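You operate a simulated robot arm through the tools that you are given. There is no shell and no other tool. Be economical: measure what you need, move in short steps, check, and stop when the job is done.

You run a simulated two-armed robot. Do the job below in one go: nothing can be reset, and whatever is moved stays where it is left.

Task
Take the white cloth from the top of bench one and lay it out flat on the top of the rear bench.

The check looks at the end state, three seconds after you hand in, the way a careful person would. Anything else that was tipped, shoved, dropped, spilled or broken makes it a failure. Flat cloth is picked up by pressing the open fingertips on it (5 to 10 N) and closing them slowly along it; thin cloth reads only 2 to 8 mm in the jaws.

Robot
Two 7-joint arms with two-finger parallel grippers on one trunk, on a base that drives. Base frame: it is fixed to the floor where the robot stands at the start and does not move with it; the origin is under the middle of the robot, x ahead of it, y to its left, z up. Lengths are in m, angles in degrees, forces in N, time in s.
The left shoulder is at the start at [0.07, 0.134, 1.263], the right one opposite. Places, roughly: top of the rear bench [1.3, -1.5, 0.8]. Payload 1.57 kg a hand.
The TCP of each hand is the grasp point between the finger pads, 0.03 m short of the fingertips. In the tool frame z runs along the fingers and y along their closing line. Largest opening 0.08 m; finger width 0.017, thickness 0.012; the body of the gripper, 0.04 by 0.082 m, starts 0.08 m behind the TCP.
Orientation is that of the tool frame in the base frame, as [roll, pitch, yaw] about the fixed x, y, z axes, in that order (R = Rz(yaw) Ry(pitch) Rx(roll)). With the fingers straight down and closing along the base's y, the tool's x points along the base's -x, its y along +y and its z along -z.

Tools
- The arms move only by the tool apply_moves. It takes "left_increments", "right_increments" or both (then of equal length, played together; a hand with none holds still); each is a list of rows, each a list of 7 numbers: the finger opening in m, from 0 to 0.08, then the shift along the tool's x, y, z in units of 25 mm (1.0 is 25 mm), then the turn, a rotation vector about the tool's x, y, z in units of 5 degrees (1.0 is 5 degrees). In form: [[hand, dx, dy, dz, wx, wy, wz], ...]. A call has 1 to 10 rows; each row shifts and turns the commanded pose from where the row before left it, along the tool's axes as they then stand. A call with a number of a shift or a turn outside -1 to 1 is refused whole. Each row takes 0.2 s and may step no farther than 0.05 m and 8.6 degrees from the row before; otherwise, or with a gripper value out of range, the whole call is refused. Where a pose cannot be reached the arm comes as near as it can. A force on the tool above 40 N (or 10 N above the force at the start of the call, whichever is more), or a blocked arm, ends the call early, and 0.2 s more pass. The fingers move at their own pace (about 0.153 m/s each) and stop on an object; they squeeze with about 33 N. The grip force told is the motor's: it shows also when the fingers shut on nothing. Time passes only in rows, and 0.2 s behind the last, so rows that do not move let the fingers close. The reply holds the time, the measured pose of the TCP, the force on the tool along the base axes, the opening and the grip force, in the units named above and with some noise, with the torque about the TCP (base axes, N m) and any sound that the robot's microphone picked up, and new pictures: "show" is both (left out), scene, wrist or none (wrist: the cameras of the hands that moved).
- Cameras (640 x 400 px; columns grow to the right, rows downward): "scene" is now at [0.1158, -0.0119, 1.4635]; the picture's right is [-0.14, -0.99, 0.00], its down [-0.86, 0.13, -0.49] and it looks along [0.49, -0.07, -0.87] (base axes); focal length 269 px, centre (320, 200). "left" rides on the left gripper at [0.072, 0.007, -0.122] in its tool frame; the picture's right is [-0.09, 1.00, 0.00], its down [-0.84, -0.08, -0.54] and it looks along [-0.54, -0.05, 0.84] (tool axes); focal length 238 px, centre (320, 200). "right" rides on the right gripper at [0.072, -0.007, -0.122] in its tool frame; the picture's right is [0.09, 1.00, 0.00], its down [-0.84, 0.08, -0.54] and it looks along [-0.54, 0.05, 0.84] (tool axes); focal length 238 px, centre (320, 200). There is no depth. A picture from a camera that has moved, and an enlarged one, comes with that camera's place and axes in the base frame and with its lens. The place of the scene camera against the robot may be out by one fixed shift of up to 0.012 m in any direction.
- slide_trunk(by): slides the trunk up (or, below 0, down) by that many m; the arms and the scene camera ride with it, the base frame stays. It gives what a move gives, with no picture.
- roll_base(legs): drives the robot by 1 to 6 legs, each [ahead, left, turn to the left] in m, m and degrees, along the robot's own axes; the way and the turn of a leg run together, so that a leg with both is an arc; at most 1.5 m and 180 degrees a leg. The arms and the cameras ride along, it lands a little off, and it stops where it bumps. It gives what a move gives, and a new picture of the scene camera.
- turn_head(pan, tilt): turns the head with the scene camera to pan (to the left, within 86 degrees either way) and tilt (down, from -29 to 69), counted from straight ahead of the robot. It gives what a move gives, and a new picture of the scene camera.
- enlarge(camera, box): a new picture of the part [left, top, right, bottom] of that camera's present view, enlarged. No time passes.
- finish_job(): hands the job in; it is judged then, once.

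Go step by step. Nothing tells you exact positions but the pictures and the camera data: compare them with the known pose of the tool, close in by small moves and look again before you grip or let go. The budget is 120 turns and 260 pictures, counting those below and the enlarged ones. Unless the task says otherwise, let go and move clear before handing in, and close with one line.

The tools are called after "Request:" as name(argument=value, ...) on one line, values as JSON. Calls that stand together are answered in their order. apply_moves: Moves the arms, as the interface text tells. Its arguments: {"type":"object","properties":{"left_increments":{"type":"array"},"right_increments":{"type":"array"},"show":{"type":"string","enum":["both","scene","wrist","none"]}},"required":[]} The other tools are called the same way: slide_trunk (by) slides the trunk up or down; roll_base (legs) drives the base; turn_head (pan, tilt) turns the head that bears the scene camera; enlarge (camera, box) takes an enlarged picture of a part of a camera's view; finish_job () hands the job in.

At the start:

```text
t: 0.0
left_tcp_pos: [0.3851, 0.048, 0.8986]
left_tcp_rot: [179.9, 0.1, 180.0]
left_force: [0.3, 0.0, -0.1]
left_wrist_torque: [-0.01, -0.01, 0.05]
left_finger_gap: 0.08
left_finger_force: 0.0
right_tcp_pos: [0.2482, -0.2165, 0.9113]
right_tcp_rot: [180.0, 0.0, -179.9]
right_force: [0.2, 0.3, -0.1]
right_wrist_torque: [-0.02, -0.03, 0.02]
right_finger_gap: 0.0797
right_finger_force: 0.0
trunk travel left (down, up): [-0.837, 0.103]
robot x, y, heading: [-0.0015, -0.0004, -0.1]
head pan, tilt: [-8.3, 60.6]
```

scene: 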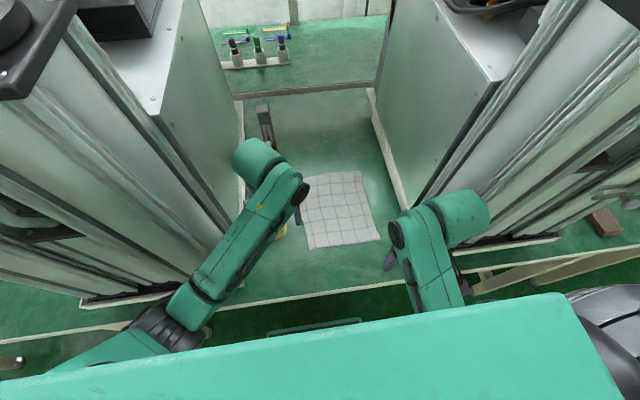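
right: 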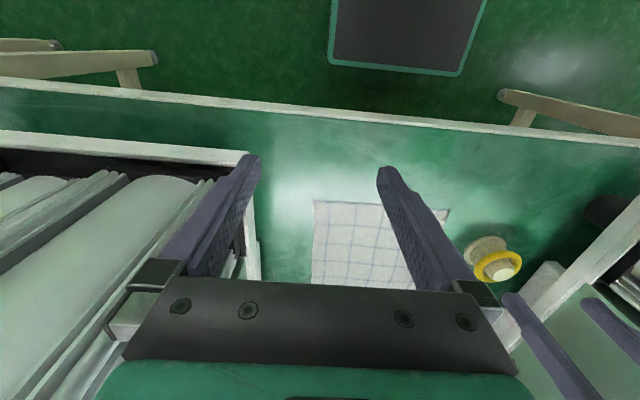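
left: 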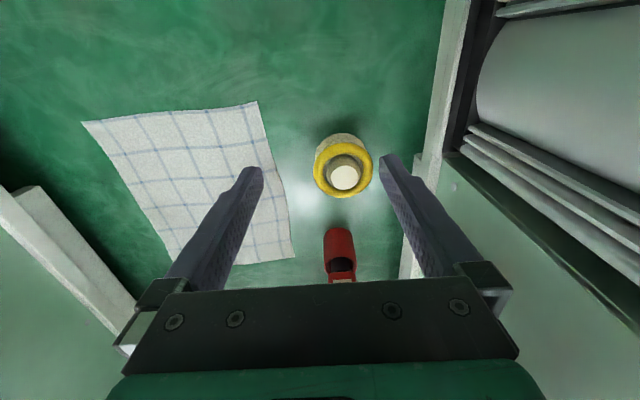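

The white checked cloth lies between two cabinets, at about x 0.385–0.635 and y -0.23 to -0.015. A cup-like object and a red object stand to its left. Next I'll look toward the rear bench before touching anything.

Request:
turn_head(pan=-50, tilt=15)

Request:
turn_head(pan=-86, tilt=25)

Request:
turn_head(pan=0, tilt=25)

```text
t: 1.1
left_tcp_pos: [0.387, 0.05, 0.9003]
left_tcp_rot: [-179.9, -0.1, 180.0]
left_force: [-0.3, -0.2, 0.5]
left_wrist_torque: [-0.04, 0.02, 0.0]
left_finger_gap: 0.0799
left_finger_force: 0.1
right_tcp_pos: [0.2499, -0.2162, 0.9124]
right_tcp_rot: [-180.0, 0.0, -180.0]
right_force: [-0.1, -0.4, -0.6]
right_wrist_torque: [-0.04, 0.01, -0.03]
right_finger_gap: 0.0803
right_finger_force: 0.2
trunk travel left (down, up): [-0.837, 0.103]
robot x, y, heading: [0.0037, 0.0044, 0.1]
head pan, tilt: [-50.0, 15.0]
camera scene: at [0.1107, -0.0738, 1.5304], right [-0.77, -0.64, 0.0], down [-0.17, 0.2, -0.97], along [0.62, -0.74, -0.26], focal length 269 px, centre (320, 200)
```

scene: 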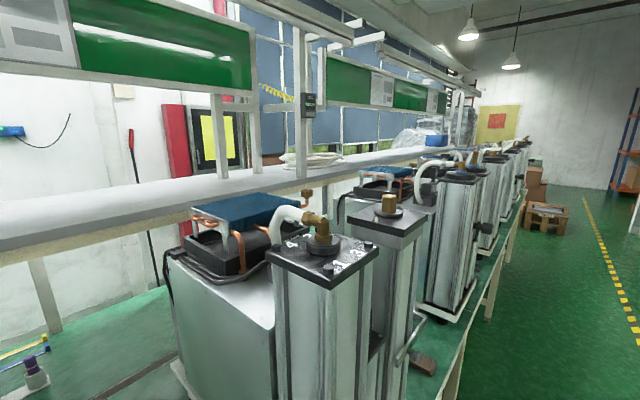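

```text
t: 2.1
left_tcp_pos: [0.3867, 0.0493, 0.9004]
left_tcp_rot: [179.9, 0.0, -179.9]
left_force: [-0.1, -0.1, 0.3]
left_wrist_torque: [-0.03, -0.01, -0.02]
left_finger_gap: 0.0801
left_finger_force: 0.1
right_tcp_pos: [0.2489, -0.2163, 0.9116]
right_tcp_rot: [-179.9, 0.0, 180.0]
right_force: [-0.8, 0.3, 0.0]
right_wrist_torque: [-0.03, 0.0, 0.01]
right_finger_gap: 0.08
right_finger_force: 0.1
trunk travel left (down, up): [-0.837, 0.103]
robot x, y, heading: [-0.0002, 0.0017, -0.1]
head pan, tilt: [-85.9, 25.0]
camera scene: at [0.0572, -0.0942, 1.5143], right [-1.0, -0.07, 0.0], down [-0.03, 0.42, -0.91], along [0.06, -0.9, -0.42], focal length 269 px, centre (320, 200)
```

scene: 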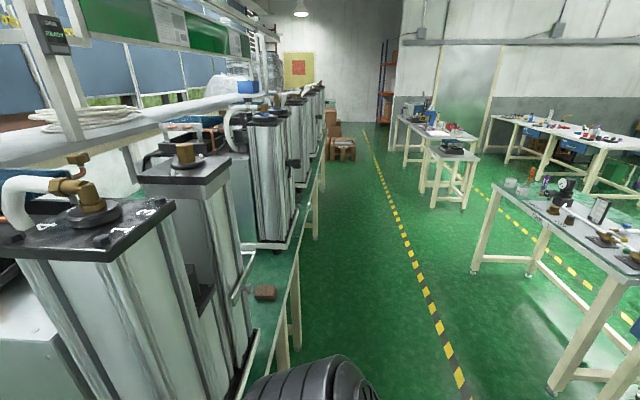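

```text
t: 3.8
left_tcp_pos: [0.387, 0.0492, 0.8996]
left_tcp_rot: [-180.0, -0.1, -180.0]
left_force: [-0.1, 0.6, 0.6]
left_wrist_torque: [0.02, 0.02, 0.01]
left_finger_gap: 0.0801
left_finger_force: 0.1
right_tcp_pos: [0.2492, -0.2156, 0.9128]
right_tcp_rot: [180.0, 0.0, 180.0]
right_force: [0.2, 1.0, 0.9]
right_wrist_torque: [-0.02, 0.0, -0.01]
right_finger_gap: 0.0799
right_finger_force: 0.1
trunk travel left (down, up): [-0.837, 0.103]
robot x, y, heading: [0.0005, -0.0015, 0.4]
head pan, tilt: [0.0, 25.0]
camera scene: at [0.1427, -0.0024, 1.5143], right [0.0, -1.0, 0.0], down [-0.42, 0.0, -0.91], along [0.91, 0.0, -0.42], focal length 269 px, centre (320, 200)
```

scene: 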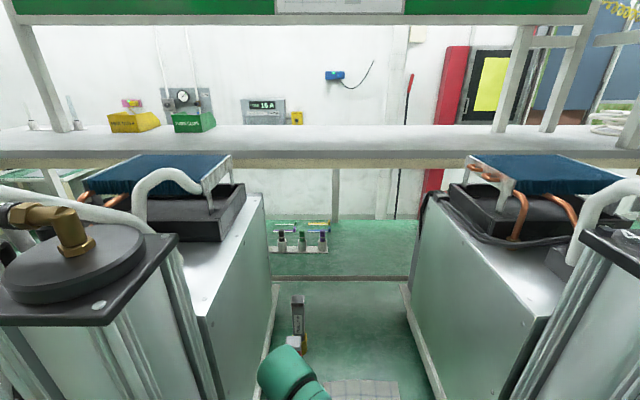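

The rear bench seems to be the green surface behind the machines, starting at about x 0.95. I need to know how to get to it, so I'll look to the left and then closely through the gap.

Request:
turn_head(pan=60, tilt=20)

Request:
turn_head(pan=0, tilt=40)

Request:
enlarge(camera="scene", box=[200, 80, 460, 320])

Request:
turn_head(pan=-30, tilt=30)

```text
t: 5.0
left_tcp_pos: [0.3866, 0.049, 0.9003]
left_tcp_rot: [180.0, 0.0, -180.0]
left_force: [-0.6, -0.3, 0.6]
left_wrist_torque: [-0.01, -0.05, 0.01]
left_finger_gap: 0.0797
left_finger_force: 0.1
right_tcp_pos: [0.2485, -0.2153, 0.9117]
right_tcp_rot: [-180.0, 0.1, 180.0]
right_force: [-0.4, 0.3, -0.3]
right_wrist_torque: [0.0, 0.01, 0.01]
right_finger_gap: 0.0801
right_finger_force: 0.0
trunk travel left (down, up): [-0.837, 0.103]
robot x, y, heading: [0.0027, -0.0004, -0.0]
head pan, tilt: [60.0, 20.0]
camera scene: at [0.0972, 0.0783, 1.5224], right [0.87, -0.5, 0.0], down [-0.17, -0.3, -0.94], along [0.47, 0.81, -0.34], focal length 269 px, centre (320, 200)
```

scene: 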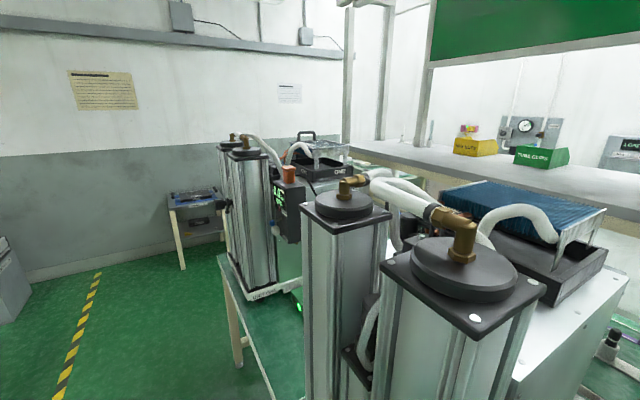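

```text
t: 6.3
left_tcp_pos: [0.3869, 0.0486, 0.8994]
left_tcp_rot: [180.0, 0.0, 180.0]
left_force: [0.1, 0.6, 0.2]
left_wrist_torque: [0.0, -0.01, -0.03]
left_finger_gap: 0.0797
left_finger_force: 0.1
right_tcp_pos: [0.2493, -0.2158, 0.9112]
right_tcp_rot: [180.0, 0.0, -179.9]
right_force: [-0.1, -0.1, -0.5]
right_wrist_torque: [0.0, -0.02, -0.03]
right_finger_gap: 0.0801
right_finger_force: 0.0
trunk travel left (down, up): [-0.837, 0.103]
robot x, y, heading: [0.0005, -0.0021, -0.3]
head pan, tilt: [0.0, 40.0]
camera scene: at [0.1356, -0.0022, 1.491], right [0.0, -1.0, 0.0], down [-0.64, 0.0, -0.77], along [0.77, 0.0, -0.64], focal length 269 px, centre (320, 200)
```

scene: 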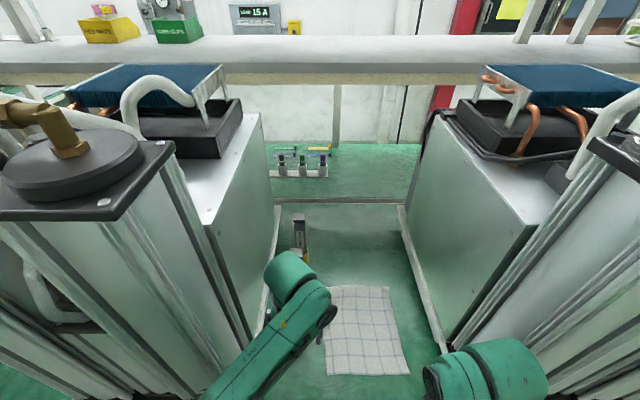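

```text
1.67 times, centred on (330, 200) of scene
camera zoom: at [0.1356, -0.0022, 1.491], right [0.0, -1.0, 0.0], down [-0.64, 0.0, -0.77], along [0.77, 0.0, -0.64], focal length 449 px, centre (303, 200)
```

zoom: 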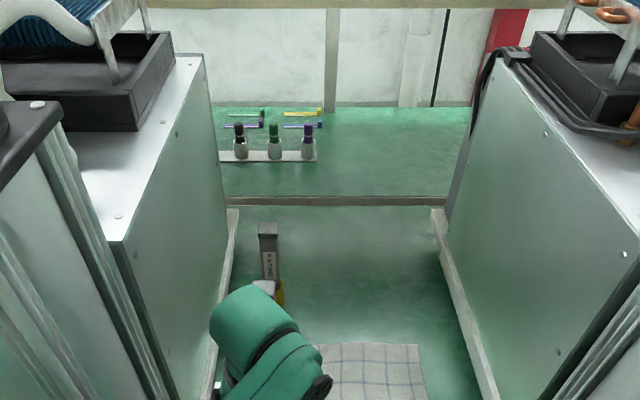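

```text
t: 7.3
left_tcp_pos: [0.3859, 0.0495, 0.9003]
left_tcp_rot: [180.0, 0.0, -180.0]
left_force: [0.5, 0.9, -0.1]
left_wrist_torque: [0.02, 0.01, -0.02]
left_finger_gap: 0.0799
left_finger_force: 0.0
right_tcp_pos: [0.2489, -0.2156, 0.9109]
right_tcp_rot: [-179.9, 0.1, 180.0]
right_force: [-0.5, -0.7, -0.1]
right_wrist_torque: [0.0, 0.0, 0.01]
right_finger_gap: 0.0802
right_finger_force: 0.1
trunk travel left (down, up): [-0.837, 0.103]
robot x, y, heading: [-0.0015, -0.0002, -0.1]
head pan, tilt: [-30.0, 30.0]
camera scene: at [0.1289, -0.0474, 1.5063], right [-0.5, -0.87, 0.0], down [-0.43, 0.25, -0.87], along [0.75, -0.43, -0.5], focal length 269 px, centre (320, 200)
```

scene: 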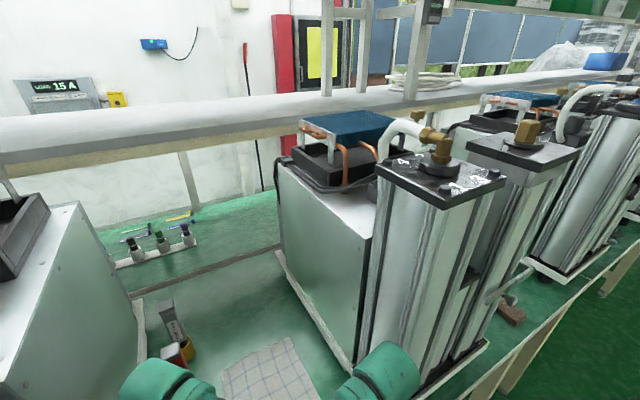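

The rear bench seems to butt against the back of the front row, so I need a way around or a gap. I'll zoom in on both ends of the row.

Request:
turn_head(pan=-70, tilt=15)

Request:
enlarge(camera="scene", box=[160, 120, 420, 290])

Request:
turn_head(pan=50, tilt=20)

Request:
enlarge(camera="scene", box=[160, 90, 420, 250])

Request:
turn_head(pan=86, tilt=30)

```text
t: 8.4
left_tcp_pos: [0.3867, 0.049, 0.9]
left_tcp_rot: [-179.9, -0.1, 180.0]
left_force: [-0.1, 0.6, 0.4]
left_wrist_torque: [0.02, -0.03, -0.03]
left_finger_gap: 0.0798
left_finger_force: 0.2
right_tcp_pos: [0.2494, -0.215, 0.9119]
right_tcp_rot: [-180.0, 0.0, 180.0]
right_force: [0.1, -0.5, -0.2]
right_wrist_torque: [0.01, 0.01, 0.01]
right_finger_gap: 0.08
right_finger_force: 0.0
trunk travel left (down, up): [-0.837, 0.103]
robot x, y, heading: [0.0038, -0.0019, 0.0]
head pan, tilt: [-70.0, 15.0]
camera scene: at [0.0826, -0.0901, 1.5305], right [-0.94, -0.34, 0.0], down [-0.09, 0.24, -0.97], along [0.33, -0.91, -0.26], focal length 269 px, centre (320, 200)
```

scene: 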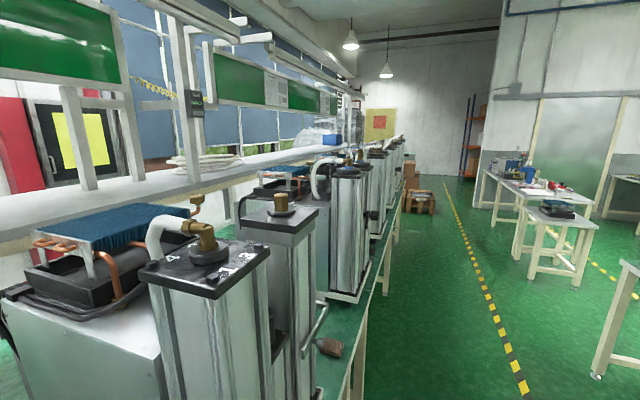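

```text
2.35 times, centred on (290, 205) of scene
camera zoom: at [0.0826, -0.0901, 1.5305], right [-0.94, -0.34, 0.0], down [-0.09, 0.24, -0.97], along [0.33, -0.91, -0.26], focal length 633 px, centre (391, 188)
```

zoom: 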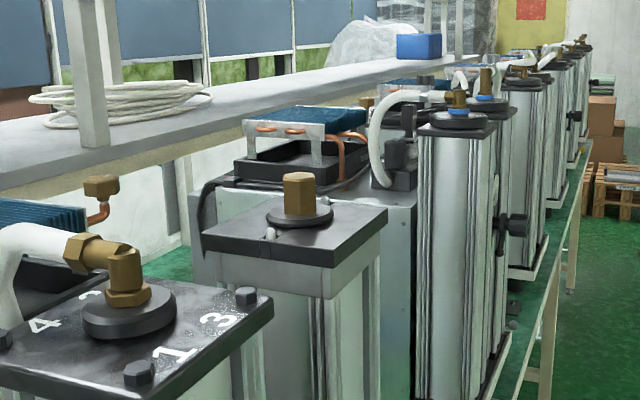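

```text
t: 10.4
left_tcp_pos: [0.3861, 0.0491, 0.8997]
left_tcp_rot: [-180.0, 0.0, -180.0]
left_force: [-0.2, 0.1, 0.5]
left_wrist_torque: [-0.01, -0.03, 0.0]
left_finger_gap: 0.0802
left_finger_force: 0.1
right_tcp_pos: [0.2484, -0.2158, 0.9115]
right_tcp_rot: [180.0, 0.0, -180.0]
right_force: [0.8, -0.2, 0.0]
right_wrist_torque: [-0.01, -0.01, -0.01]
right_finger_gap: 0.08
right_finger_force: 0.0
trunk travel left (down, up): [-0.837, 0.103]
robot x, y, heading: [0.0013, 0.0014, -0.0]
head pan, tilt: [50.0, 20.0]
camera scene: at [0.1104, 0.069, 1.5224], right [0.77, -0.64, 0.0], down [-0.22, -0.26, -0.94], along [0.6, 0.72, -0.34], focal length 269 px, centre (320, 200)
```

scene: 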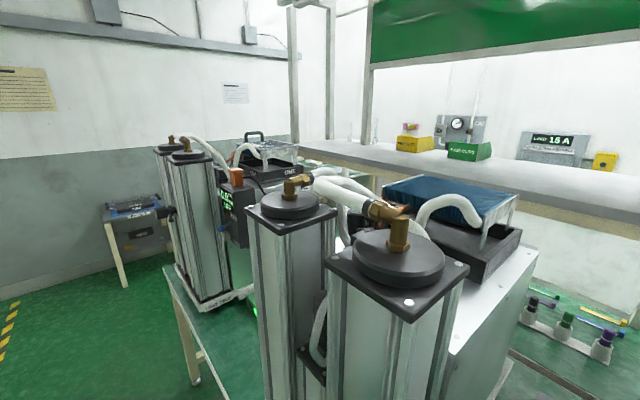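

```text
2.46 times, centred on (290, 170) of scene
camera zoom: at [0.1104, 0.069, 1.5224], right [0.77, -0.64, 0.0], down [-0.22, -0.26, -0.94], along [0.6, 0.72, -0.34], focal length 663 px, centre (394, 274)
```

zoom: 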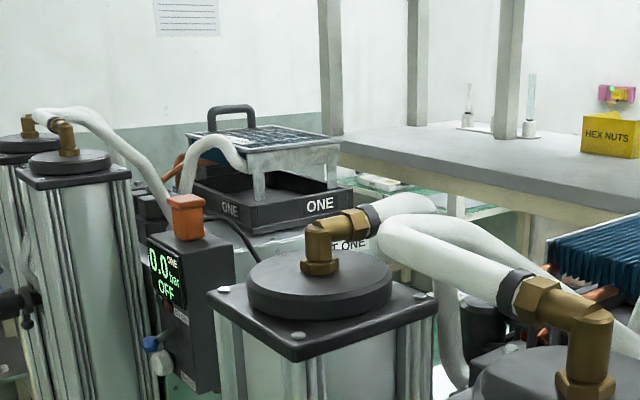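

```text
t: 11.4
left_tcp_pos: [0.3867, 0.0496, 0.9004]
left_tcp_rot: [-180.0, 0.0, 180.0]
left_force: [-0.6, 0.1, -0.1]
left_wrist_torque: [-0.05, 0.02, 0.02]
left_finger_gap: 0.0799
left_finger_force: 0.0
right_tcp_pos: [0.248, -0.2157, 0.9106]
right_tcp_rot: [-180.0, 0.0, 180.0]
right_force: [-1.0, -0.3, 0.4]
right_wrist_torque: [0.05, 0.0, -0.01]
right_finger_gap: 0.0797
right_finger_force: 0.0
trunk travel left (down, up): [-0.837, 0.103]
robot x, y, heading: [0.0009, 0.0001, 0.2]
head pan, tilt: [85.9, 30.0]
camera scene: at [0.0571, 0.0879, 1.5063], right [1.0, -0.07, 0.0], down [-0.04, -0.5, -0.87], along [0.06, 0.86, -0.5], focal length 269 px, centre (320, 200)
```

scene: 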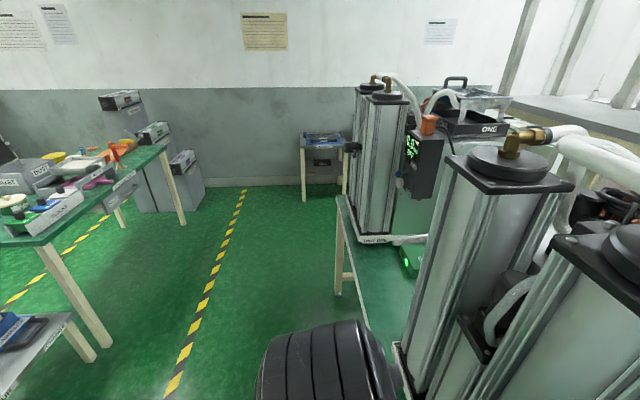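

By comparing the two wrist cameras I put the cloth at z about 0.748. Its near edge is at x about 0.36, with corners at y -0.217 and -0.017. I'll bring both hands above the near corners with the fingers partly open and look again.

Request:
apply_moves(left_increments=[[0.05, 0.12, -0.75, 0, 0, 0, 0], [0.04, 0.12, -0.75, 0, 0, 0, 0], [0.04, 0.12, -0.75, 0, 0, 0, 0], [0.04, 0.12, -0.75, 0, 0, 0, 0], [0.04, 0.1, -0.75, 0, 0, 0, 0], [0.04, 0, 0, 0.5, 0, 0, 0], [0.04, 0, 0, 0.5, 0, 0, 0]], right_increments=[[0.05, -0.98, 0.2, 0, 0, 0, 0], [0.04, -0.98, 0.2, 0, 0, 0, 0], [0.04, -0.98, 0.2, 0, 0, 0, 0], [0.04, -0.98, 0.2, 0, 0, 0, 0], [0.04, -0.98, 0.2, 0, 0, 0, 0], [0.04, 0, 0, 0.7, 0, 0, 0], [0.04, 0, 0, 0.7, 0, 0, 0]], show="wrist")

Request:
turn_head(pan=0, tilt=60)

```text
t: 13.0
left_tcp_pos: [0.3745, -0.0347, 0.8719]
left_tcp_rot: [178.8, 0.2, -179.6]
left_force: [0.0, -0.3, -0.1]
left_wrist_torque: [0.05, 0.02, 0.0]
left_finger_gap: 0.0402
left_finger_force: 0.1
right_tcp_pos: [0.3708, -0.1916, 0.8773]
right_tcp_rot: [-180.0, 0.0, 179.9]
right_force: [1.1, -0.6, -0.5]
right_wrist_torque: [0.0, -0.02, -0.06]
right_finger_gap: 0.0402
right_finger_force: 0.1
trunk travel left (down, up): [-0.837, 0.103]
robot x, y, heading: [0.0001, -0.0004, 0.1]
head pan, tilt: [85.9, 30.0]
camera right: at [0.2987, -0.1988, 0.9991], right [-0.09, 1.0, 0.0], down [0.84, 0.08, 0.54], along [0.54, 0.05, -0.84], focal length 238 px, centre (320, 200)
camera left: at [0.3015, -0.0319, 0.9927], right [0.08, 1.0, 0.02], down [0.83, -0.08, 0.54], along [0.54, -0.03, -0.84], focal length 238 px, centre (320, 200)
```

right: 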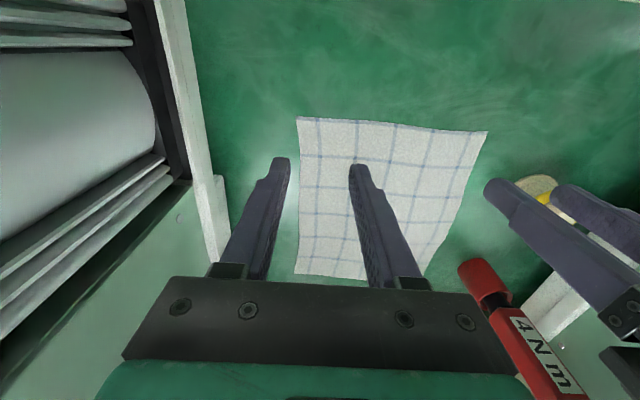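
left: 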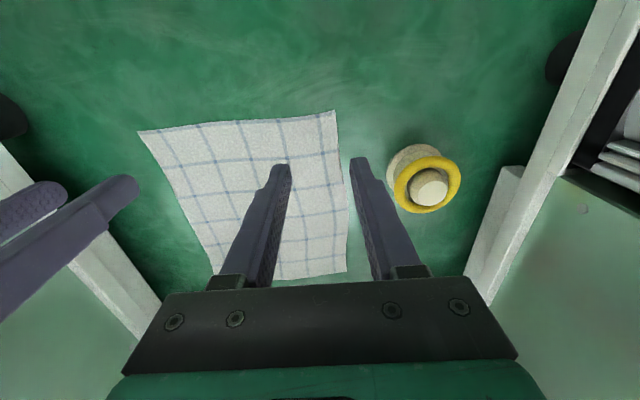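

```text
t: 14.6
left_tcp_pos: [0.3735, -0.0344, 0.8698]
left_tcp_rot: [178.8, -0.1, -179.7]
left_force: [-0.2, 0.2, -0.2]
left_wrist_torque: [-0.01, 0.0, 0.04]
left_finger_gap: 0.04
left_finger_force: 0.1
right_tcp_pos: [0.371, -0.1926, 0.8776]
right_tcp_rot: [-180.0, 0.0, 180.0]
right_force: [0.2, -1.0, -0.4]
right_wrist_torque: [-0.04, -0.03, 0.02]
right_finger_gap: 0.0401
right_finger_force: 0.1
trunk travel left (down, up): [-0.837, 0.103]
robot x, y, heading: [-0.0003, -0.0022, 0.2]
head pan, tilt: [0.0, 60.0]
camera scene: at [0.1172, -0.0023, 1.4642], right [0.0, -1.0, 0.0], down [-0.87, 0.0, -0.5], along [0.5, 0.0, -0.87], focal length 269 px, centre (320, 200)
```

scene: 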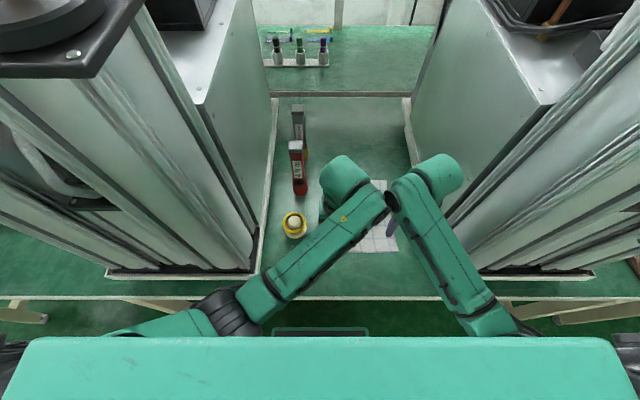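

The left hand reaches its inner limit just short of where I need it. I'll draw both hands back out of the gap, shift the base 6 cm to the right, and come in again.

Request:
apply_moves(left_increments=[[0.04, 0.9, 0.1, -0.5, 0, 0, 0], [0.04, 0.9, 0.3, -0.5, 0, 0, 0], [0.04, 0.9, 0.3, 0, 0, 0, 0], [0.04, 0.9, 0.3, 0, 0, 0, 0], [0.04, 0.9, 0, 0, 0, 0, 0], [0.04, 0.9, 0, 0, 0, 0, 0]], right_increments=[[0.04, 0.9, 0, -0.5, 0, 0, 0], [0.04, 0.9, 0, -0.5, 0, 0, 0], [0.04, 0.9, 0, 0, 0, 0, 0], [0.04, 0.9, 0, 0, 0, 0, 0], [0.04, 0.9, 0, 0, 0, 0, 0], [0.04, 0.9, 0, 0, 0, 0, 0]], show="none")

Request:
roll_base(legs=[[0, -0.07, 0]])

```text
t: 16.0
left_tcp_pos: [0.2361, -0.018, 0.9011]
left_tcp_rot: [-179.9, 0.1, 180.0]
left_force: [0.6, -0.1, 0.3]
left_wrist_torque: [-0.05, -0.04, 0.01]
left_finger_gap: 0.0401
left_finger_force: 0.0
right_tcp_pos: [0.2334, -0.188, 0.9021]
right_tcp_rot: [-179.9, 0.0, -179.9]
right_force: [-0.3, -0.4, 0.0]
right_wrist_torque: [-0.03, -0.03, 0.04]
right_finger_gap: 0.0399
right_finger_force: 0.0
trunk travel left (down, up): [-0.837, 0.103]
robot x, y, heading: [0.0022, 0.002, 0.2]
head pan, tilt: [0.0, 60.0]
```

```text
t: 17.0
left_tcp_pos: [0.2378, -0.0886, 0.8993]
left_tcp_rot: [-179.9, 0.1, -180.0]
left_force: [0.5, 0.9, -0.5]
left_wrist_torque: [-0.01, 0.0, -0.04]
left_finger_gap: 0.04
left_finger_force: 0.0
right_tcp_pos: [0.2361, -0.2592, 0.904]
right_tcp_rot: [-179.9, 0.0, 180.0]
right_force: [-0.1, -0.4, -0.3]
right_wrist_torque: [-0.02, 0.02, 0.01]
right_finger_gap: 0.0397
right_finger_force: 0.0
trunk travel left (down, up): [-0.837, 0.103]
robot x, y, heading: [-0.0008, -0.0702, 0.1]
head pan, tilt: [0.0, 60.0]
camera scene: at [0.117, -0.0696, 1.4642], right [0.0, -1.0, 0.0], down [-0.87, 0.0, -0.5], along [0.5, 0.0, -0.87], focal length 269 px, centre (320, 200)
```

scene: 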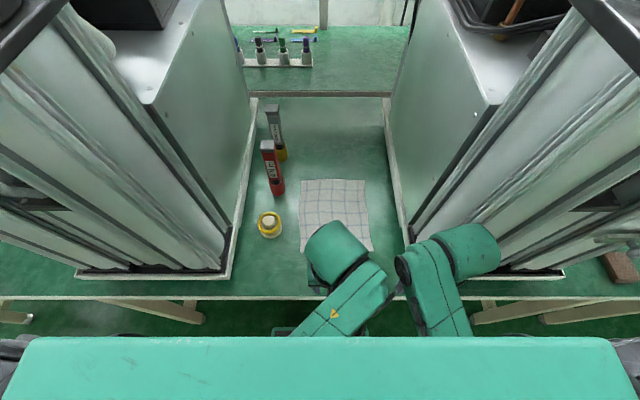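

Now both hands go in again over the near corners and down to about 2 cm above the cloth.

Request:
apply_moves(left_increments=[[0.04, -0.6, 0.9, 0, 0, 0, 0], [0.04, -0.9, 0.86, 0, 0, 0, 0], [0.04, -0.95, 0, 0, 0, 0, 0], [0.04, -0.95, 0, 0, 0, 0, 0], [0.04, -0.98, 0, 0, 0, 0, 0], [0.04, -0.98, 0, 0, 0, 0, 0], [0.04, 0, 0, 1, 0, 0, 0], [0.04, 0, 0, 1, 0, 0, 0], [0.04, 0, 0, 1, 0, 0, 0], [0.04, 0, 0, 0.8, 0, 0, 0]], right_increments=[[0.04, 0, 0.95, 0, 0, 0, 0], [0.04, -0.9, 0.95, 0, 0, 0, 0], [0.04, -0.98, 0.94, 0, 0, 0, 0], [0.04, -1, 0, 0, 0, 0, 0], [0.04, -1, 0, 0, 0, 0, 0], [0.04, -1, 0, 0, 0, 0, 0], [0.04, -0.56, 0, 1, 0, 0, 0], [0.04, 0, 0, 1, 0, 0, 0], [0.04, 0, 0, 1, 0, 0, 0], [0.04, 0, 0, 1, 0, 0, 0]])

```text
t: 19.2
left_tcp_pos: [0.3743, -0.0271, 0.7975]
left_tcp_rot: [178.1, -0.2, -179.2]
left_force: [-0.2, 0.8, 0.0]
left_wrist_torque: [0.02, -0.01, -0.04]
left_finger_gap: 0.0399
left_finger_force: 0.1
right_tcp_pos: [0.3744, -0.194, 0.8025]
right_tcp_rot: [180.0, 0.3, 179.3]
right_force: [0.7, -0.2, 0.1]
right_wrist_torque: [0.02, 0.04, 0.0]
right_finger_gap: 0.0398
right_finger_force: 0.1
trunk travel left (down, up): [-0.837, 0.103]
robot x, y, heading: [-0.0003, -0.0732, -0.0]
head pan, tilt: [0.0, 60.0]
camera scene: at [0.1176, -0.0725, 1.4642], right [0.0, -1.0, 0.0], down [-0.87, 0.0, -0.5], along [0.5, 0.0, -0.87], focal length 269 px, centre (320, 200)
camera right: at [0.3008, -0.201, 0.9248], right [-0.08, 1.0, 0.0], down [0.84, 0.07, 0.54], along [0.54, 0.04, -0.84], focal length 238 px, centre (320, 200)
camera left: at [0.3009, -0.026, 0.9192], right [0.08, 1.0, 0.03], down [0.84, -0.08, 0.54], along [0.54, -0.01, -0.84], focal length 238 px, centre (320, 200)
```

scene: 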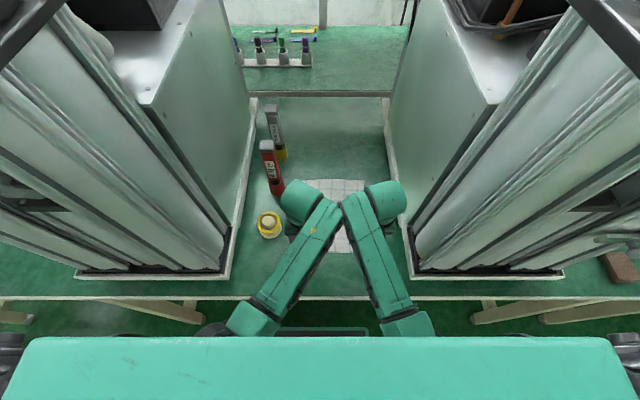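
right: 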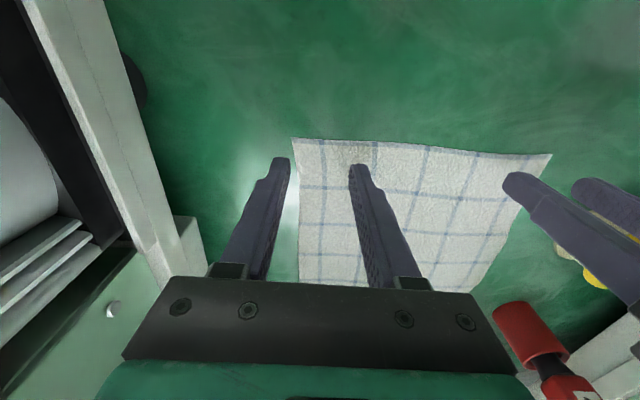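
left: 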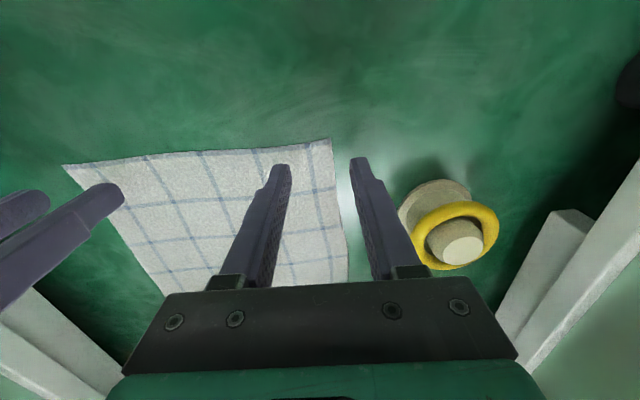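

The wrists meet when the hands are about 0.167 m apart, so closing along y would put the outer fingers off the cloth. Turning the hands 90° so they close along x makes each one only a finger wide in y, so I'll raise a little and turn both outward.

Request:
apply_moves(left_increments=[[0.04, 0, 0.4, -1, 0, 0, 0], [0.04, 0, 0, -1, 0, 0, 1], [0.04, 0, 0, 0, 0, 0, 1], [0.04, 0, 0, 0, 0, 0, 1], [0.04, 0, 0, 0, 0, 0, 1], [0.04, 0, 0, 0, 0, 0, 1], [0.04, 0, 0, 0, 0, 0, 1], [0.04, 0, 0, 0, 0, 0, 1], [0.04, 0, 0, 0, 0, 0, 1], [0.04, 0, 0, 0, 0, 0, 1]], right_increments=[[0.04, 0, -0.48, -1, 0, 0, 0], [0.04, 0, 0, -1, 0, 0, -1], [0.04, 0, 0, 0, 0, 0, -1], [0.04, 0, 0, 0, 0, 0, -1], [0.04, 0, 0, 0, 0, 0, -1], [0.04, 0, 0, 0, 0, 0, -1], [0.04, 0, 0, 0, 0, 0, -1], [0.04, 0, 0, 0, 0, 0, -1], [0.04, 0, 0, 0, 0, 0, -1], [0.04, 0, 0, 0, 0, 0, -1]], show="scene")

```text
t: 21.4
left_tcp_pos: [0.3719, -0.0358, 0.855]
left_tcp_rot: [180.0, 0.1, 134.9]
left_force: [-0.1, -0.4, 0.8]
left_wrist_torque: [0.02, -0.01, -0.01]
left_finger_gap: 0.0399
left_finger_force: 0.0
right_tcp_pos: [0.3725, -0.2017, 0.852]
right_tcp_rot: [-179.9, 0.0, -134.9]
right_force: [0.5, -0.5, -0.1]
right_wrist_torque: [-0.02, -0.03, 0.02]
right_finger_gap: 0.0398
right_finger_force: 0.1
trunk travel left (down, up): [-0.837, 0.103]
robot x, y, heading: [0.002, -0.0702, -0.2]
head pan, tilt: [0.0, 60.0]
camera scene: at [0.1173, -0.0726, 1.4642], right [0.0, -1.0, 0.0], down [-0.87, 0.0, -0.5], along [0.5, 0.0, -0.87], focal length 269 px, centre (320, 200)
```

scene: 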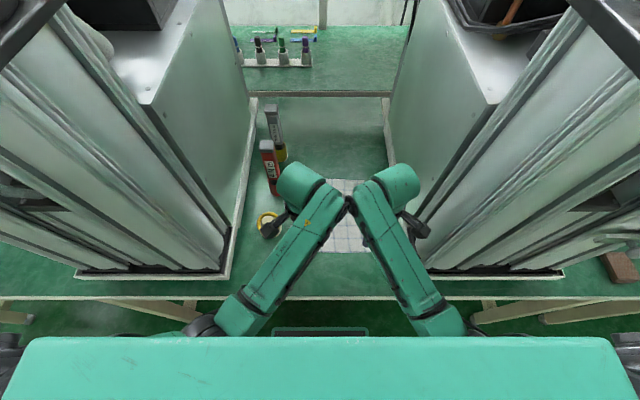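

Turning works, so I'll continue to a full 90°.

Request:
apply_moves(left_increments=[[0.04, 0, 0, 0, 0, 0, 1], [0.04, 0, 0, 0, 0, 0, 1], [0.04, 0, 0, 0, 0, 0, 1], [0.04, 0, 0, 0, 0, 0, 1], [0.04, 0, 0, 0, 0, 0, 1], [0.035, 0, 0, 0, 0, 0, 1], [0.03, 0, 0, 0, 0, 0, 1], [0.03, 0, 0, 0, 0, 0, 1], [0.03, 0, 0, 0, 0, 0, 1]], right_increments=[[0.04, 0, 0, 0, 0, 0, -1], [0.04, 0, 0, 0, 0, 0, -1], [0.04, 0, 0, 0, 0, 0, -1], [0.04, 0, 0, 0, 0, 0, -1], [0.04, 0, 0, 0, 0, 0, -1], [0.035, 0, 0, 0, 0, 0, -1], [0.03, 0, 0, 0, 0, 0, -1], [0.03, 0, 0, 0, 0, 0, -1], [0.03, 0, 0, 0, 0, 0, -1]], show="both")

```text
t: 23.4
left_tcp_pos: [0.3718, -0.0365, 0.8536]
left_tcp_rot: [-179.9, 0.1, 89.9]
left_force: [0.3, -0.7, 0.6]
left_wrist_torque: [-0.01, -0.01, 0.0]
left_finger_gap: 0.0302
left_finger_force: 0.0
right_tcp_pos: [0.3732, -0.2027, 0.8525]
right_tcp_rot: [-179.9, 0.0, -89.9]
right_force: [0.0, 0.8, -0.2]
right_wrist_torque: [0.0, -0.01, 0.03]
right_finger_gap: 0.0302
right_finger_force: 0.0
trunk travel left (down, up): [-0.837, 0.103]
robot x, y, heading: [-0.0022, -0.0719, 0.3]
head pan, tilt: [0.0, 60.0]
camera scene: at [0.1174, -0.0726, 1.4642], right [0.0, -1.0, 0.0], down [-0.87, 0.0, -0.5], along [0.5, 0.0, -0.87], focal length 269 px, centre (320, 200)
camera right: at [0.3784, -0.2745, 0.974], right [-1.0, -0.09, 0.0], down [-0.08, 0.84, 0.54], along [-0.05, 0.54, -0.84], focal length 238 px, centre (320, 200)
camera left: at [0.3776, 0.0346, 0.9762], right [1.0, -0.09, 0.0], down [-0.08, -0.84, 0.54], along [-0.05, -0.54, -0.84], focal length 238 px, centre (320, 200)
```

scene: 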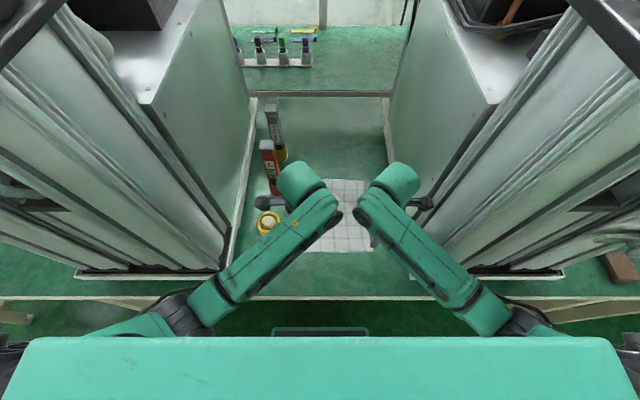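
right: 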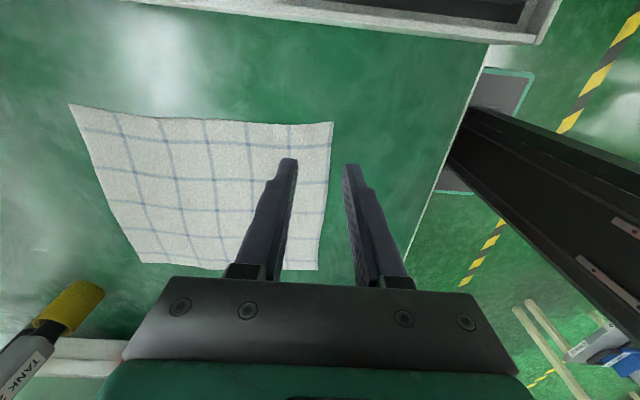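
left: 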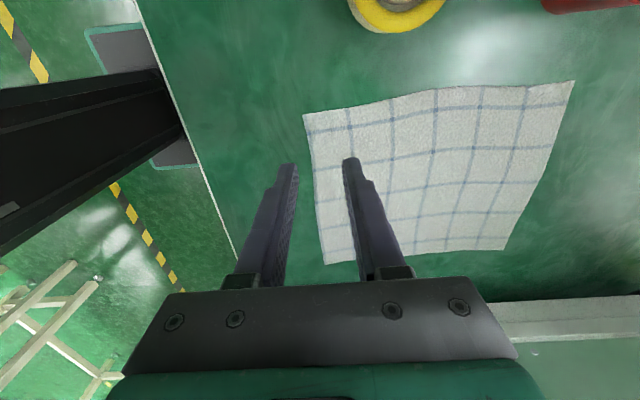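

With the arms splayed there is room. The near edge is at x 0.36, so I'll put both jaws fully on the cloth (TCP x 0.388) and come down to just above it.

Request:
apply_moves(left_increments=[[0.03, 0.3, 0.64, 0, 0, 0, 0], [0.03, 0, 0, 0.8, 0, 0, 0], [0.03, 0, 0, 0.8, 0, 0, 0], [0.03, 0, 0, 0.8, 0, 0, 0], [0.03, 0, 0, 0.3, 0, 0, 0]], right_increments=[[0.03, 0, -0.6, 0, 0, 0, 0], [0.03, 0, 0, 0.8, 0, 0, 0], [0.03, 0, 0, 0.8, 0, 0, 0], [0.03, 0, 0, 0.8, 0, 0, 0], [0.03, 0, 0, 0.3, 0, 0, 0]], show="wrist")

```text
t: 24.6
left_tcp_pos: [0.3855, -0.0284, 0.788]
left_tcp_rot: [179.8, 0.1, 89.9]
left_force: [0.1, -0.2, 0.0]
left_wrist_torque: [0.02, 0.01, 0.03]
left_finger_gap: 0.0298
left_finger_force: 0.0
right_tcp_pos: [0.3859, -0.2008, 0.7854]
right_tcp_rot: [-179.9, 0.0, -90.0]
right_force: [-8.8, 0.7, 4.0]
right_wrist_torque: [-0.48, -1.2, -0.74]
right_finger_gap: 0.0302
right_finger_force: 0.1
trunk travel left (down, up): [-0.837, 0.103]
robot x, y, heading: [0.0021, -0.0691, -0.1]
head pan, tilt: [0.0, 60.0]
camera right: at [0.3908, -0.274, 0.9073], right [-1.0, -0.09, 0.0], down [-0.08, 0.84, 0.54], along [-0.05, 0.54, -0.84], focal length 238 px, centre (320, 200)
camera left: at [0.3908, 0.0426, 0.9092], right [1.0, -0.09, 0.0], down [-0.08, -0.84, 0.54], along [-0.05, -0.54, -0.84], focal length 238 px, centre (320, 200)
```

right: 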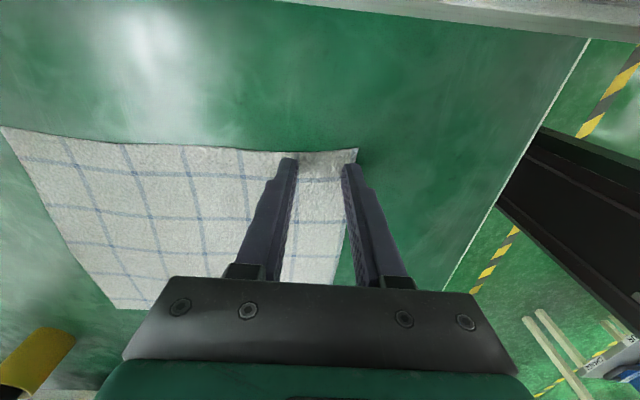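
left: 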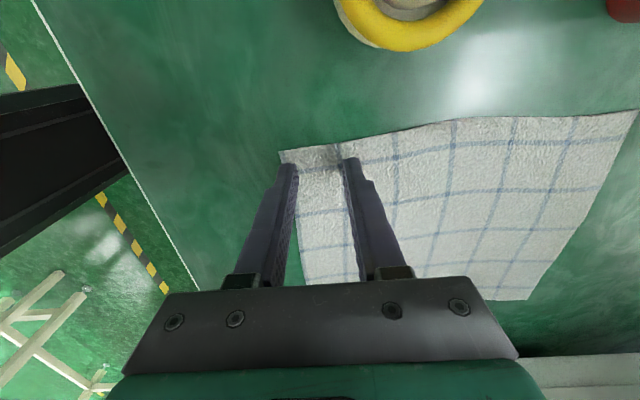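

The right hand reads a side force of about 9 N at its camera, so it is touching the right machine. I'll move it gently inward and check.

Request:
apply_moves(right_increments=[[0.03, -0.2, 0.2, 0, 0, 0, 0], [0.03, -0.3, 0, 0, 0, 0, 0], [0.03, 0, 0, 0, 0, 0, 0]], show="scene")

Request:
enlarge(camera="scene", box=[340, 120, 500, 280])

```text
t: 25.4
left_tcp_pos: [0.3884, -0.0291, 0.7873]
left_tcp_rot: [-179.9, 0.0, 90.0]
left_force: [0.4, -0.8, 0.8]
left_wrist_torque: [-0.02, -0.04, -0.04]
left_finger_gap: 0.0298
left_finger_force: 0.0
right_tcp_pos: [0.3832, -0.1896, 0.7847]
right_tcp_rot: [179.9, 0.0, -90.0]
right_force: [-0.1, 0.2, -1.3]
right_wrist_torque: [-0.01, 0.02, 0.02]
right_finger_gap: 0.0296
right_finger_force: 0.0
trunk travel left (down, up): [-0.837, 0.103]
robot x, y, heading: [0.0015, -0.0696, 0.0]
head pan, tilt: [0.0, 60.0]
camera scene: at [0.1177, -0.0729, 1.4642], right [0.0, -1.0, 0.0], down [-0.87, 0.0, -0.5], along [0.5, 0.0, -0.87], focal length 269 px, centre (320, 200)
```

scene: 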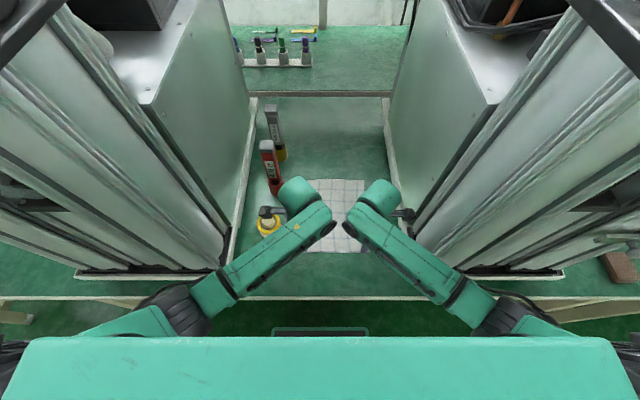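

```text
2.50 times, centred on (420, 200) of scene
camera zoom: at [0.1177, -0.0729, 1.4642], right [0.0, -1.0, 0.0], down [-0.87, 0.0, -0.5], along [0.5, 0.0, -0.87], focal length 673 px, centre (70, 200)
```

zoom: 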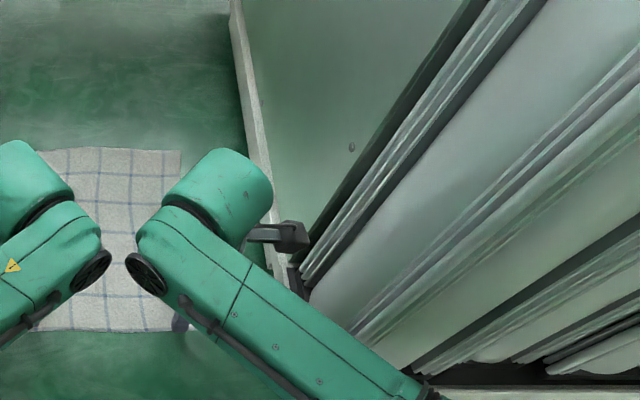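

It is clear now and nothing moved. Next I'll press down slowly on the cloth.

Request:
apply_moves(left_increments=[[0.03, 0, 0, 0.16, 0, 0, 0], [0.03, 0, 0, 0.12, 0, 0, 0]], right_increments=[[0.03, 0, 0, 0.12, 0, 0, 0], [0.03, 0, 0, 0.08, 0, 0, 0]], show="wrist")

```text
t: 26.0
left_tcp_pos: [0.3869, -0.0288, 0.7808]
left_tcp_rot: [180.0, 0.0, 90.0]
left_force: [0.7, 1.0, 1.5]
left_wrist_torque: [0.05, -0.02, -0.01]
left_finger_gap: 0.0299
left_finger_force: 0.3
right_tcp_pos: [0.3838, -0.1889, 0.7817]
right_tcp_rot: [-179.7, -0.1, -90.2]
right_force: [-1.7, -1.6, 10.8]
right_wrist_torque: [-0.03, 0.16, -0.01]
right_finger_gap: 0.0299
right_finger_force: 0.6
trunk travel left (down, up): [-0.837, 0.103]
robot x, y, heading: [0.0025, -0.0724, -0.1]
head pan, tilt: [0.0, 60.0]
camera right: at [0.3873, -0.2613, 0.9033], right [-1.0, -0.09, 0.0], down [-0.08, 0.84, 0.54], along [-0.05, 0.54, -0.84], focal length 238 px, centre (320, 200)
camera left: at [0.3921, 0.0425, 0.9023], right [1.0, -0.09, 0.0], down [-0.08, -0.84, 0.54], along [-0.05, -0.54, -0.84], focal length 238 px, centre (320, 200)
```

right: 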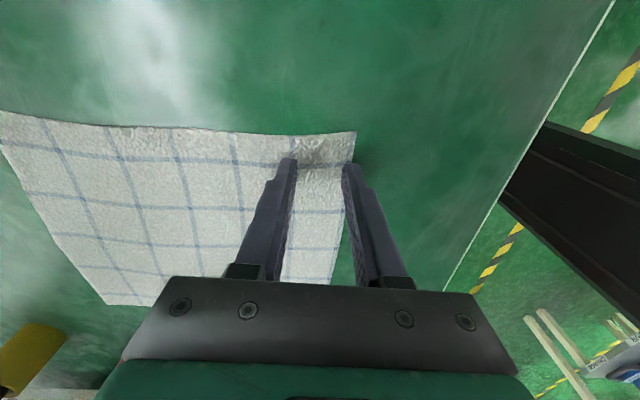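
left: 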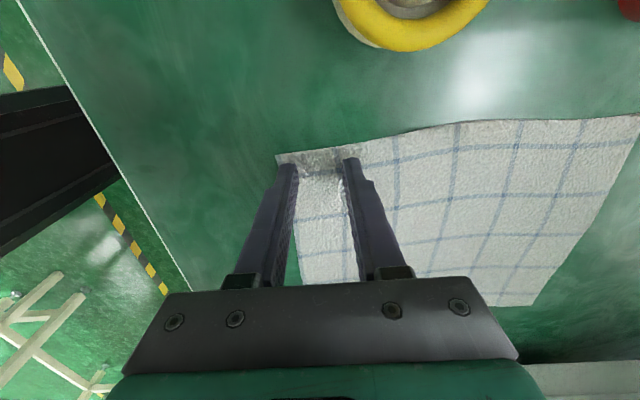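

Right is pressing at about 11 N and left is barely touching. I'll even them out, then close slowly.

Request:
apply_moves(left_increments=[[0.03, 0, 0, 0.1, 0, 0, 0], [0.03, 0, 0, 0.04, 0, 0, 0]], right_increments=[[0.03, 0, 0, -0.02, 0, 0, 0], [0.03, 0, 0, 0, 0, 0, 0]], show="none")

```text
t: 26.6
left_tcp_pos: [0.388, -0.0285, 0.7813]
left_tcp_rot: [179.4, 0.0, 90.1]
left_force: [-0.5, 6.5, 39.2]
left_wrist_torque: [0.21, 0.84, -0.13]
left_finger_gap: 0.0302
left_finger_force: 0.2
right_tcp_pos: [0.3782, -0.1881, 0.7821]
right_tcp_rot: [-179.8, 0.0, -90.0]
right_force: [0.3, 0.4, 0.0]
right_wrist_torque: [0.03, 0.02, 0.02]
right_finger_gap: 0.03
right_finger_force: 0.0
trunk travel left (down, up): [-0.837, 0.103]
robot x, y, heading: [-0.0025, -0.0737, -0.1]
head pan, tilt: [0.0, 60.0]
```

Contact is stiff and sits at z about 0.781, so I'll make finer corrections.

Request:
apply_moves(left_increments=[[0.03, 0, 0, -0.1, 0, 0, 0], [0.03, 0, 0, 0, 0, 0, 0]], right_increments=[[0.03, 0, 0, 0.03, 0, 0, 0], [0.03, 0, 0, 0, 0, 0, 0]], show="none")

```text
t: 27.2
left_tcp_pos: [0.3864, -0.0286, 0.7812]
left_tcp_rot: [179.7, 0.1, 90.0]
left_force: [4.6, 3.7, 30.3]
left_wrist_torque: [0.17, 0.29, -0.07]
left_finger_gap: 0.0294
left_finger_force: 0.2
right_tcp_pos: [0.3808, -0.1886, 0.7809]
right_tcp_rot: [-179.7, 0.0, -90.2]
right_force: [2.0, 0.7, 6.9]
right_wrist_torque: [0.03, 0.02, -0.03]
right_finger_gap: 0.0285
right_finger_force: 0.0
trunk travel left (down, up): [-0.837, 0.103]
robot x, y, heading: [-0.0002, -0.0712, 0.2]
head pan, tilt: [0.0, 60.0]
```

Request:
apply_moves(left_increments=[[0.03, 0, 0, -0.06, 0, 0, 0], [0.03, 0, 0, 0, 0, 0, 0]], right_increments=[[0.03, 0, 0, 0, 0, 0, 0], [0.03, 0, 0, 0, 0, 0, 0]], show="none")

```text
t: 27.8
left_tcp_pos: [0.3859, -0.0282, 0.7811]
left_tcp_rot: [-180.0, -0.1, 89.9]
left_force: [5.0, -0.2, 8.9]
left_wrist_torque: [0.02, -0.16, -0.01]
left_finger_gap: 0.0301
left_finger_force: 0.2
right_tcp_pos: [0.3806, -0.1882, 0.781]
right_tcp_rot: [-179.6, -0.1, -90.1]
right_force: [0.0, 1.3, 19.8]
right_wrist_torque: [0.0, 0.24, 0.03]
right_finger_gap: 0.0286
right_finger_force: 0.0
trunk travel left (down, up): [-0.837, 0.103]
robot x, y, heading: [0.0033, -0.0694, 0.1]
head pan, tilt: [0.0, 60.0]
```

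Left is at about 9 N. I'll ease the right hand slightly and close both slowly.

Request:
apply_moves(left_increments=[[0.028, 0, 0, 0, 0, 0, 0], [0.025, 0, 0, 0, 0, 0, 0], [0.022, 0, 0, 0, 0, 0, 0], [0.019, 0, 0, 0, 0, 0, 0], [0.016, 0, 0, 0, 0, 0, 0], [0.013, 0, 0, 0, 0, 0, 0], [0.01, 0, 0, 0, 0, 0, 0], [0.007, 0, 0, 0, 0, 0, 0], [0.003, 0, 0, 0, 0, 0, 0], [0.0, 0, 0, 0, 0, 0, 0]], right_increments=[[0.028, 0, 0, -0.03, 0, 0, 0], [0.025, 0, 0, 0, 0, 0, 0], [0.022, 0, 0, 0, 0, 0, 0], [0.019, 0, 0, 0, 0, 0, 0], [0.016, 0, 0, 0, 0, 0, 0], [0.013, 0, 0, 0, 0, 0, 0], [0.01, 0, 0, 0, 0, 0, 0], [0.007, 0, 0, 0, 0, 0, 0], [0.003, 0, 0, 0, 0, 0, 0], [0.0, 0, 0, 0, 0, 0, 0]], show="wrist")

```text
t: 30.0
left_tcp_pos: [0.3868, -0.0278, 0.7812]
left_tcp_rot: [179.9, 0.0, 90.0]
left_force: [-0.6, -1.1, 0.1]
left_wrist_torque: [-0.04, 0.04, -0.03]
left_finger_gap: 0.0018
left_finger_force: 23.0
right_tcp_pos: [0.3806, -0.1874, 0.7802]
right_tcp_rot: [-179.8, 0.0, -90.0]
right_force: [-0.1, 2.4, 18.7]
right_wrist_torque: [0.02, 0.09, -0.03]
right_finger_gap: 0.0019
right_finger_force: 23.2
trunk travel left (down, up): [-0.837, 0.103]
robot x, y, heading: [-0.0005, -0.0731, -0.1]
head pan, tilt: [0.0, 60.0]
camera right: at [0.3864, -0.2612, 0.9034], right [-1.0, -0.09, 0.0], down [-0.08, 0.84, 0.54], along [-0.05, 0.54, -0.84], focal length 238 px, centre (320, 200)
camera left: at [0.3913, 0.0428, 0.9027], right [1.0, -0.09, 0.0], down [-0.08, -0.84, 0.54], along [-0.05, -0.54, -0.84], focal length 238 px, centre (320, 200)
```

right: 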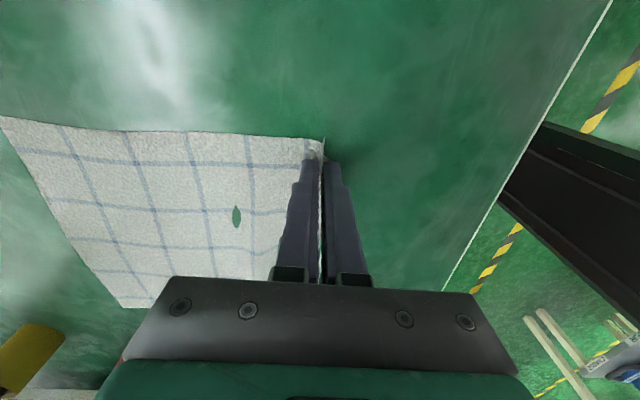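
left: 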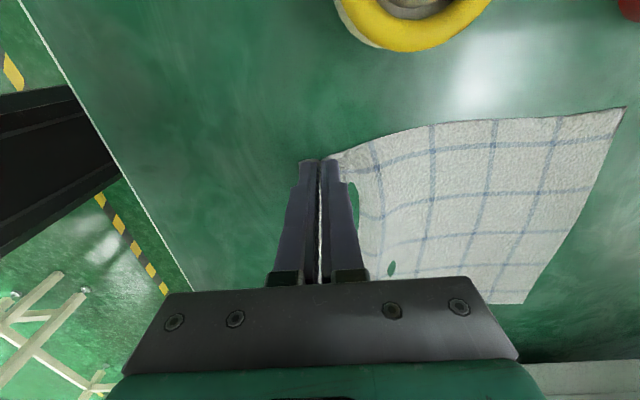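

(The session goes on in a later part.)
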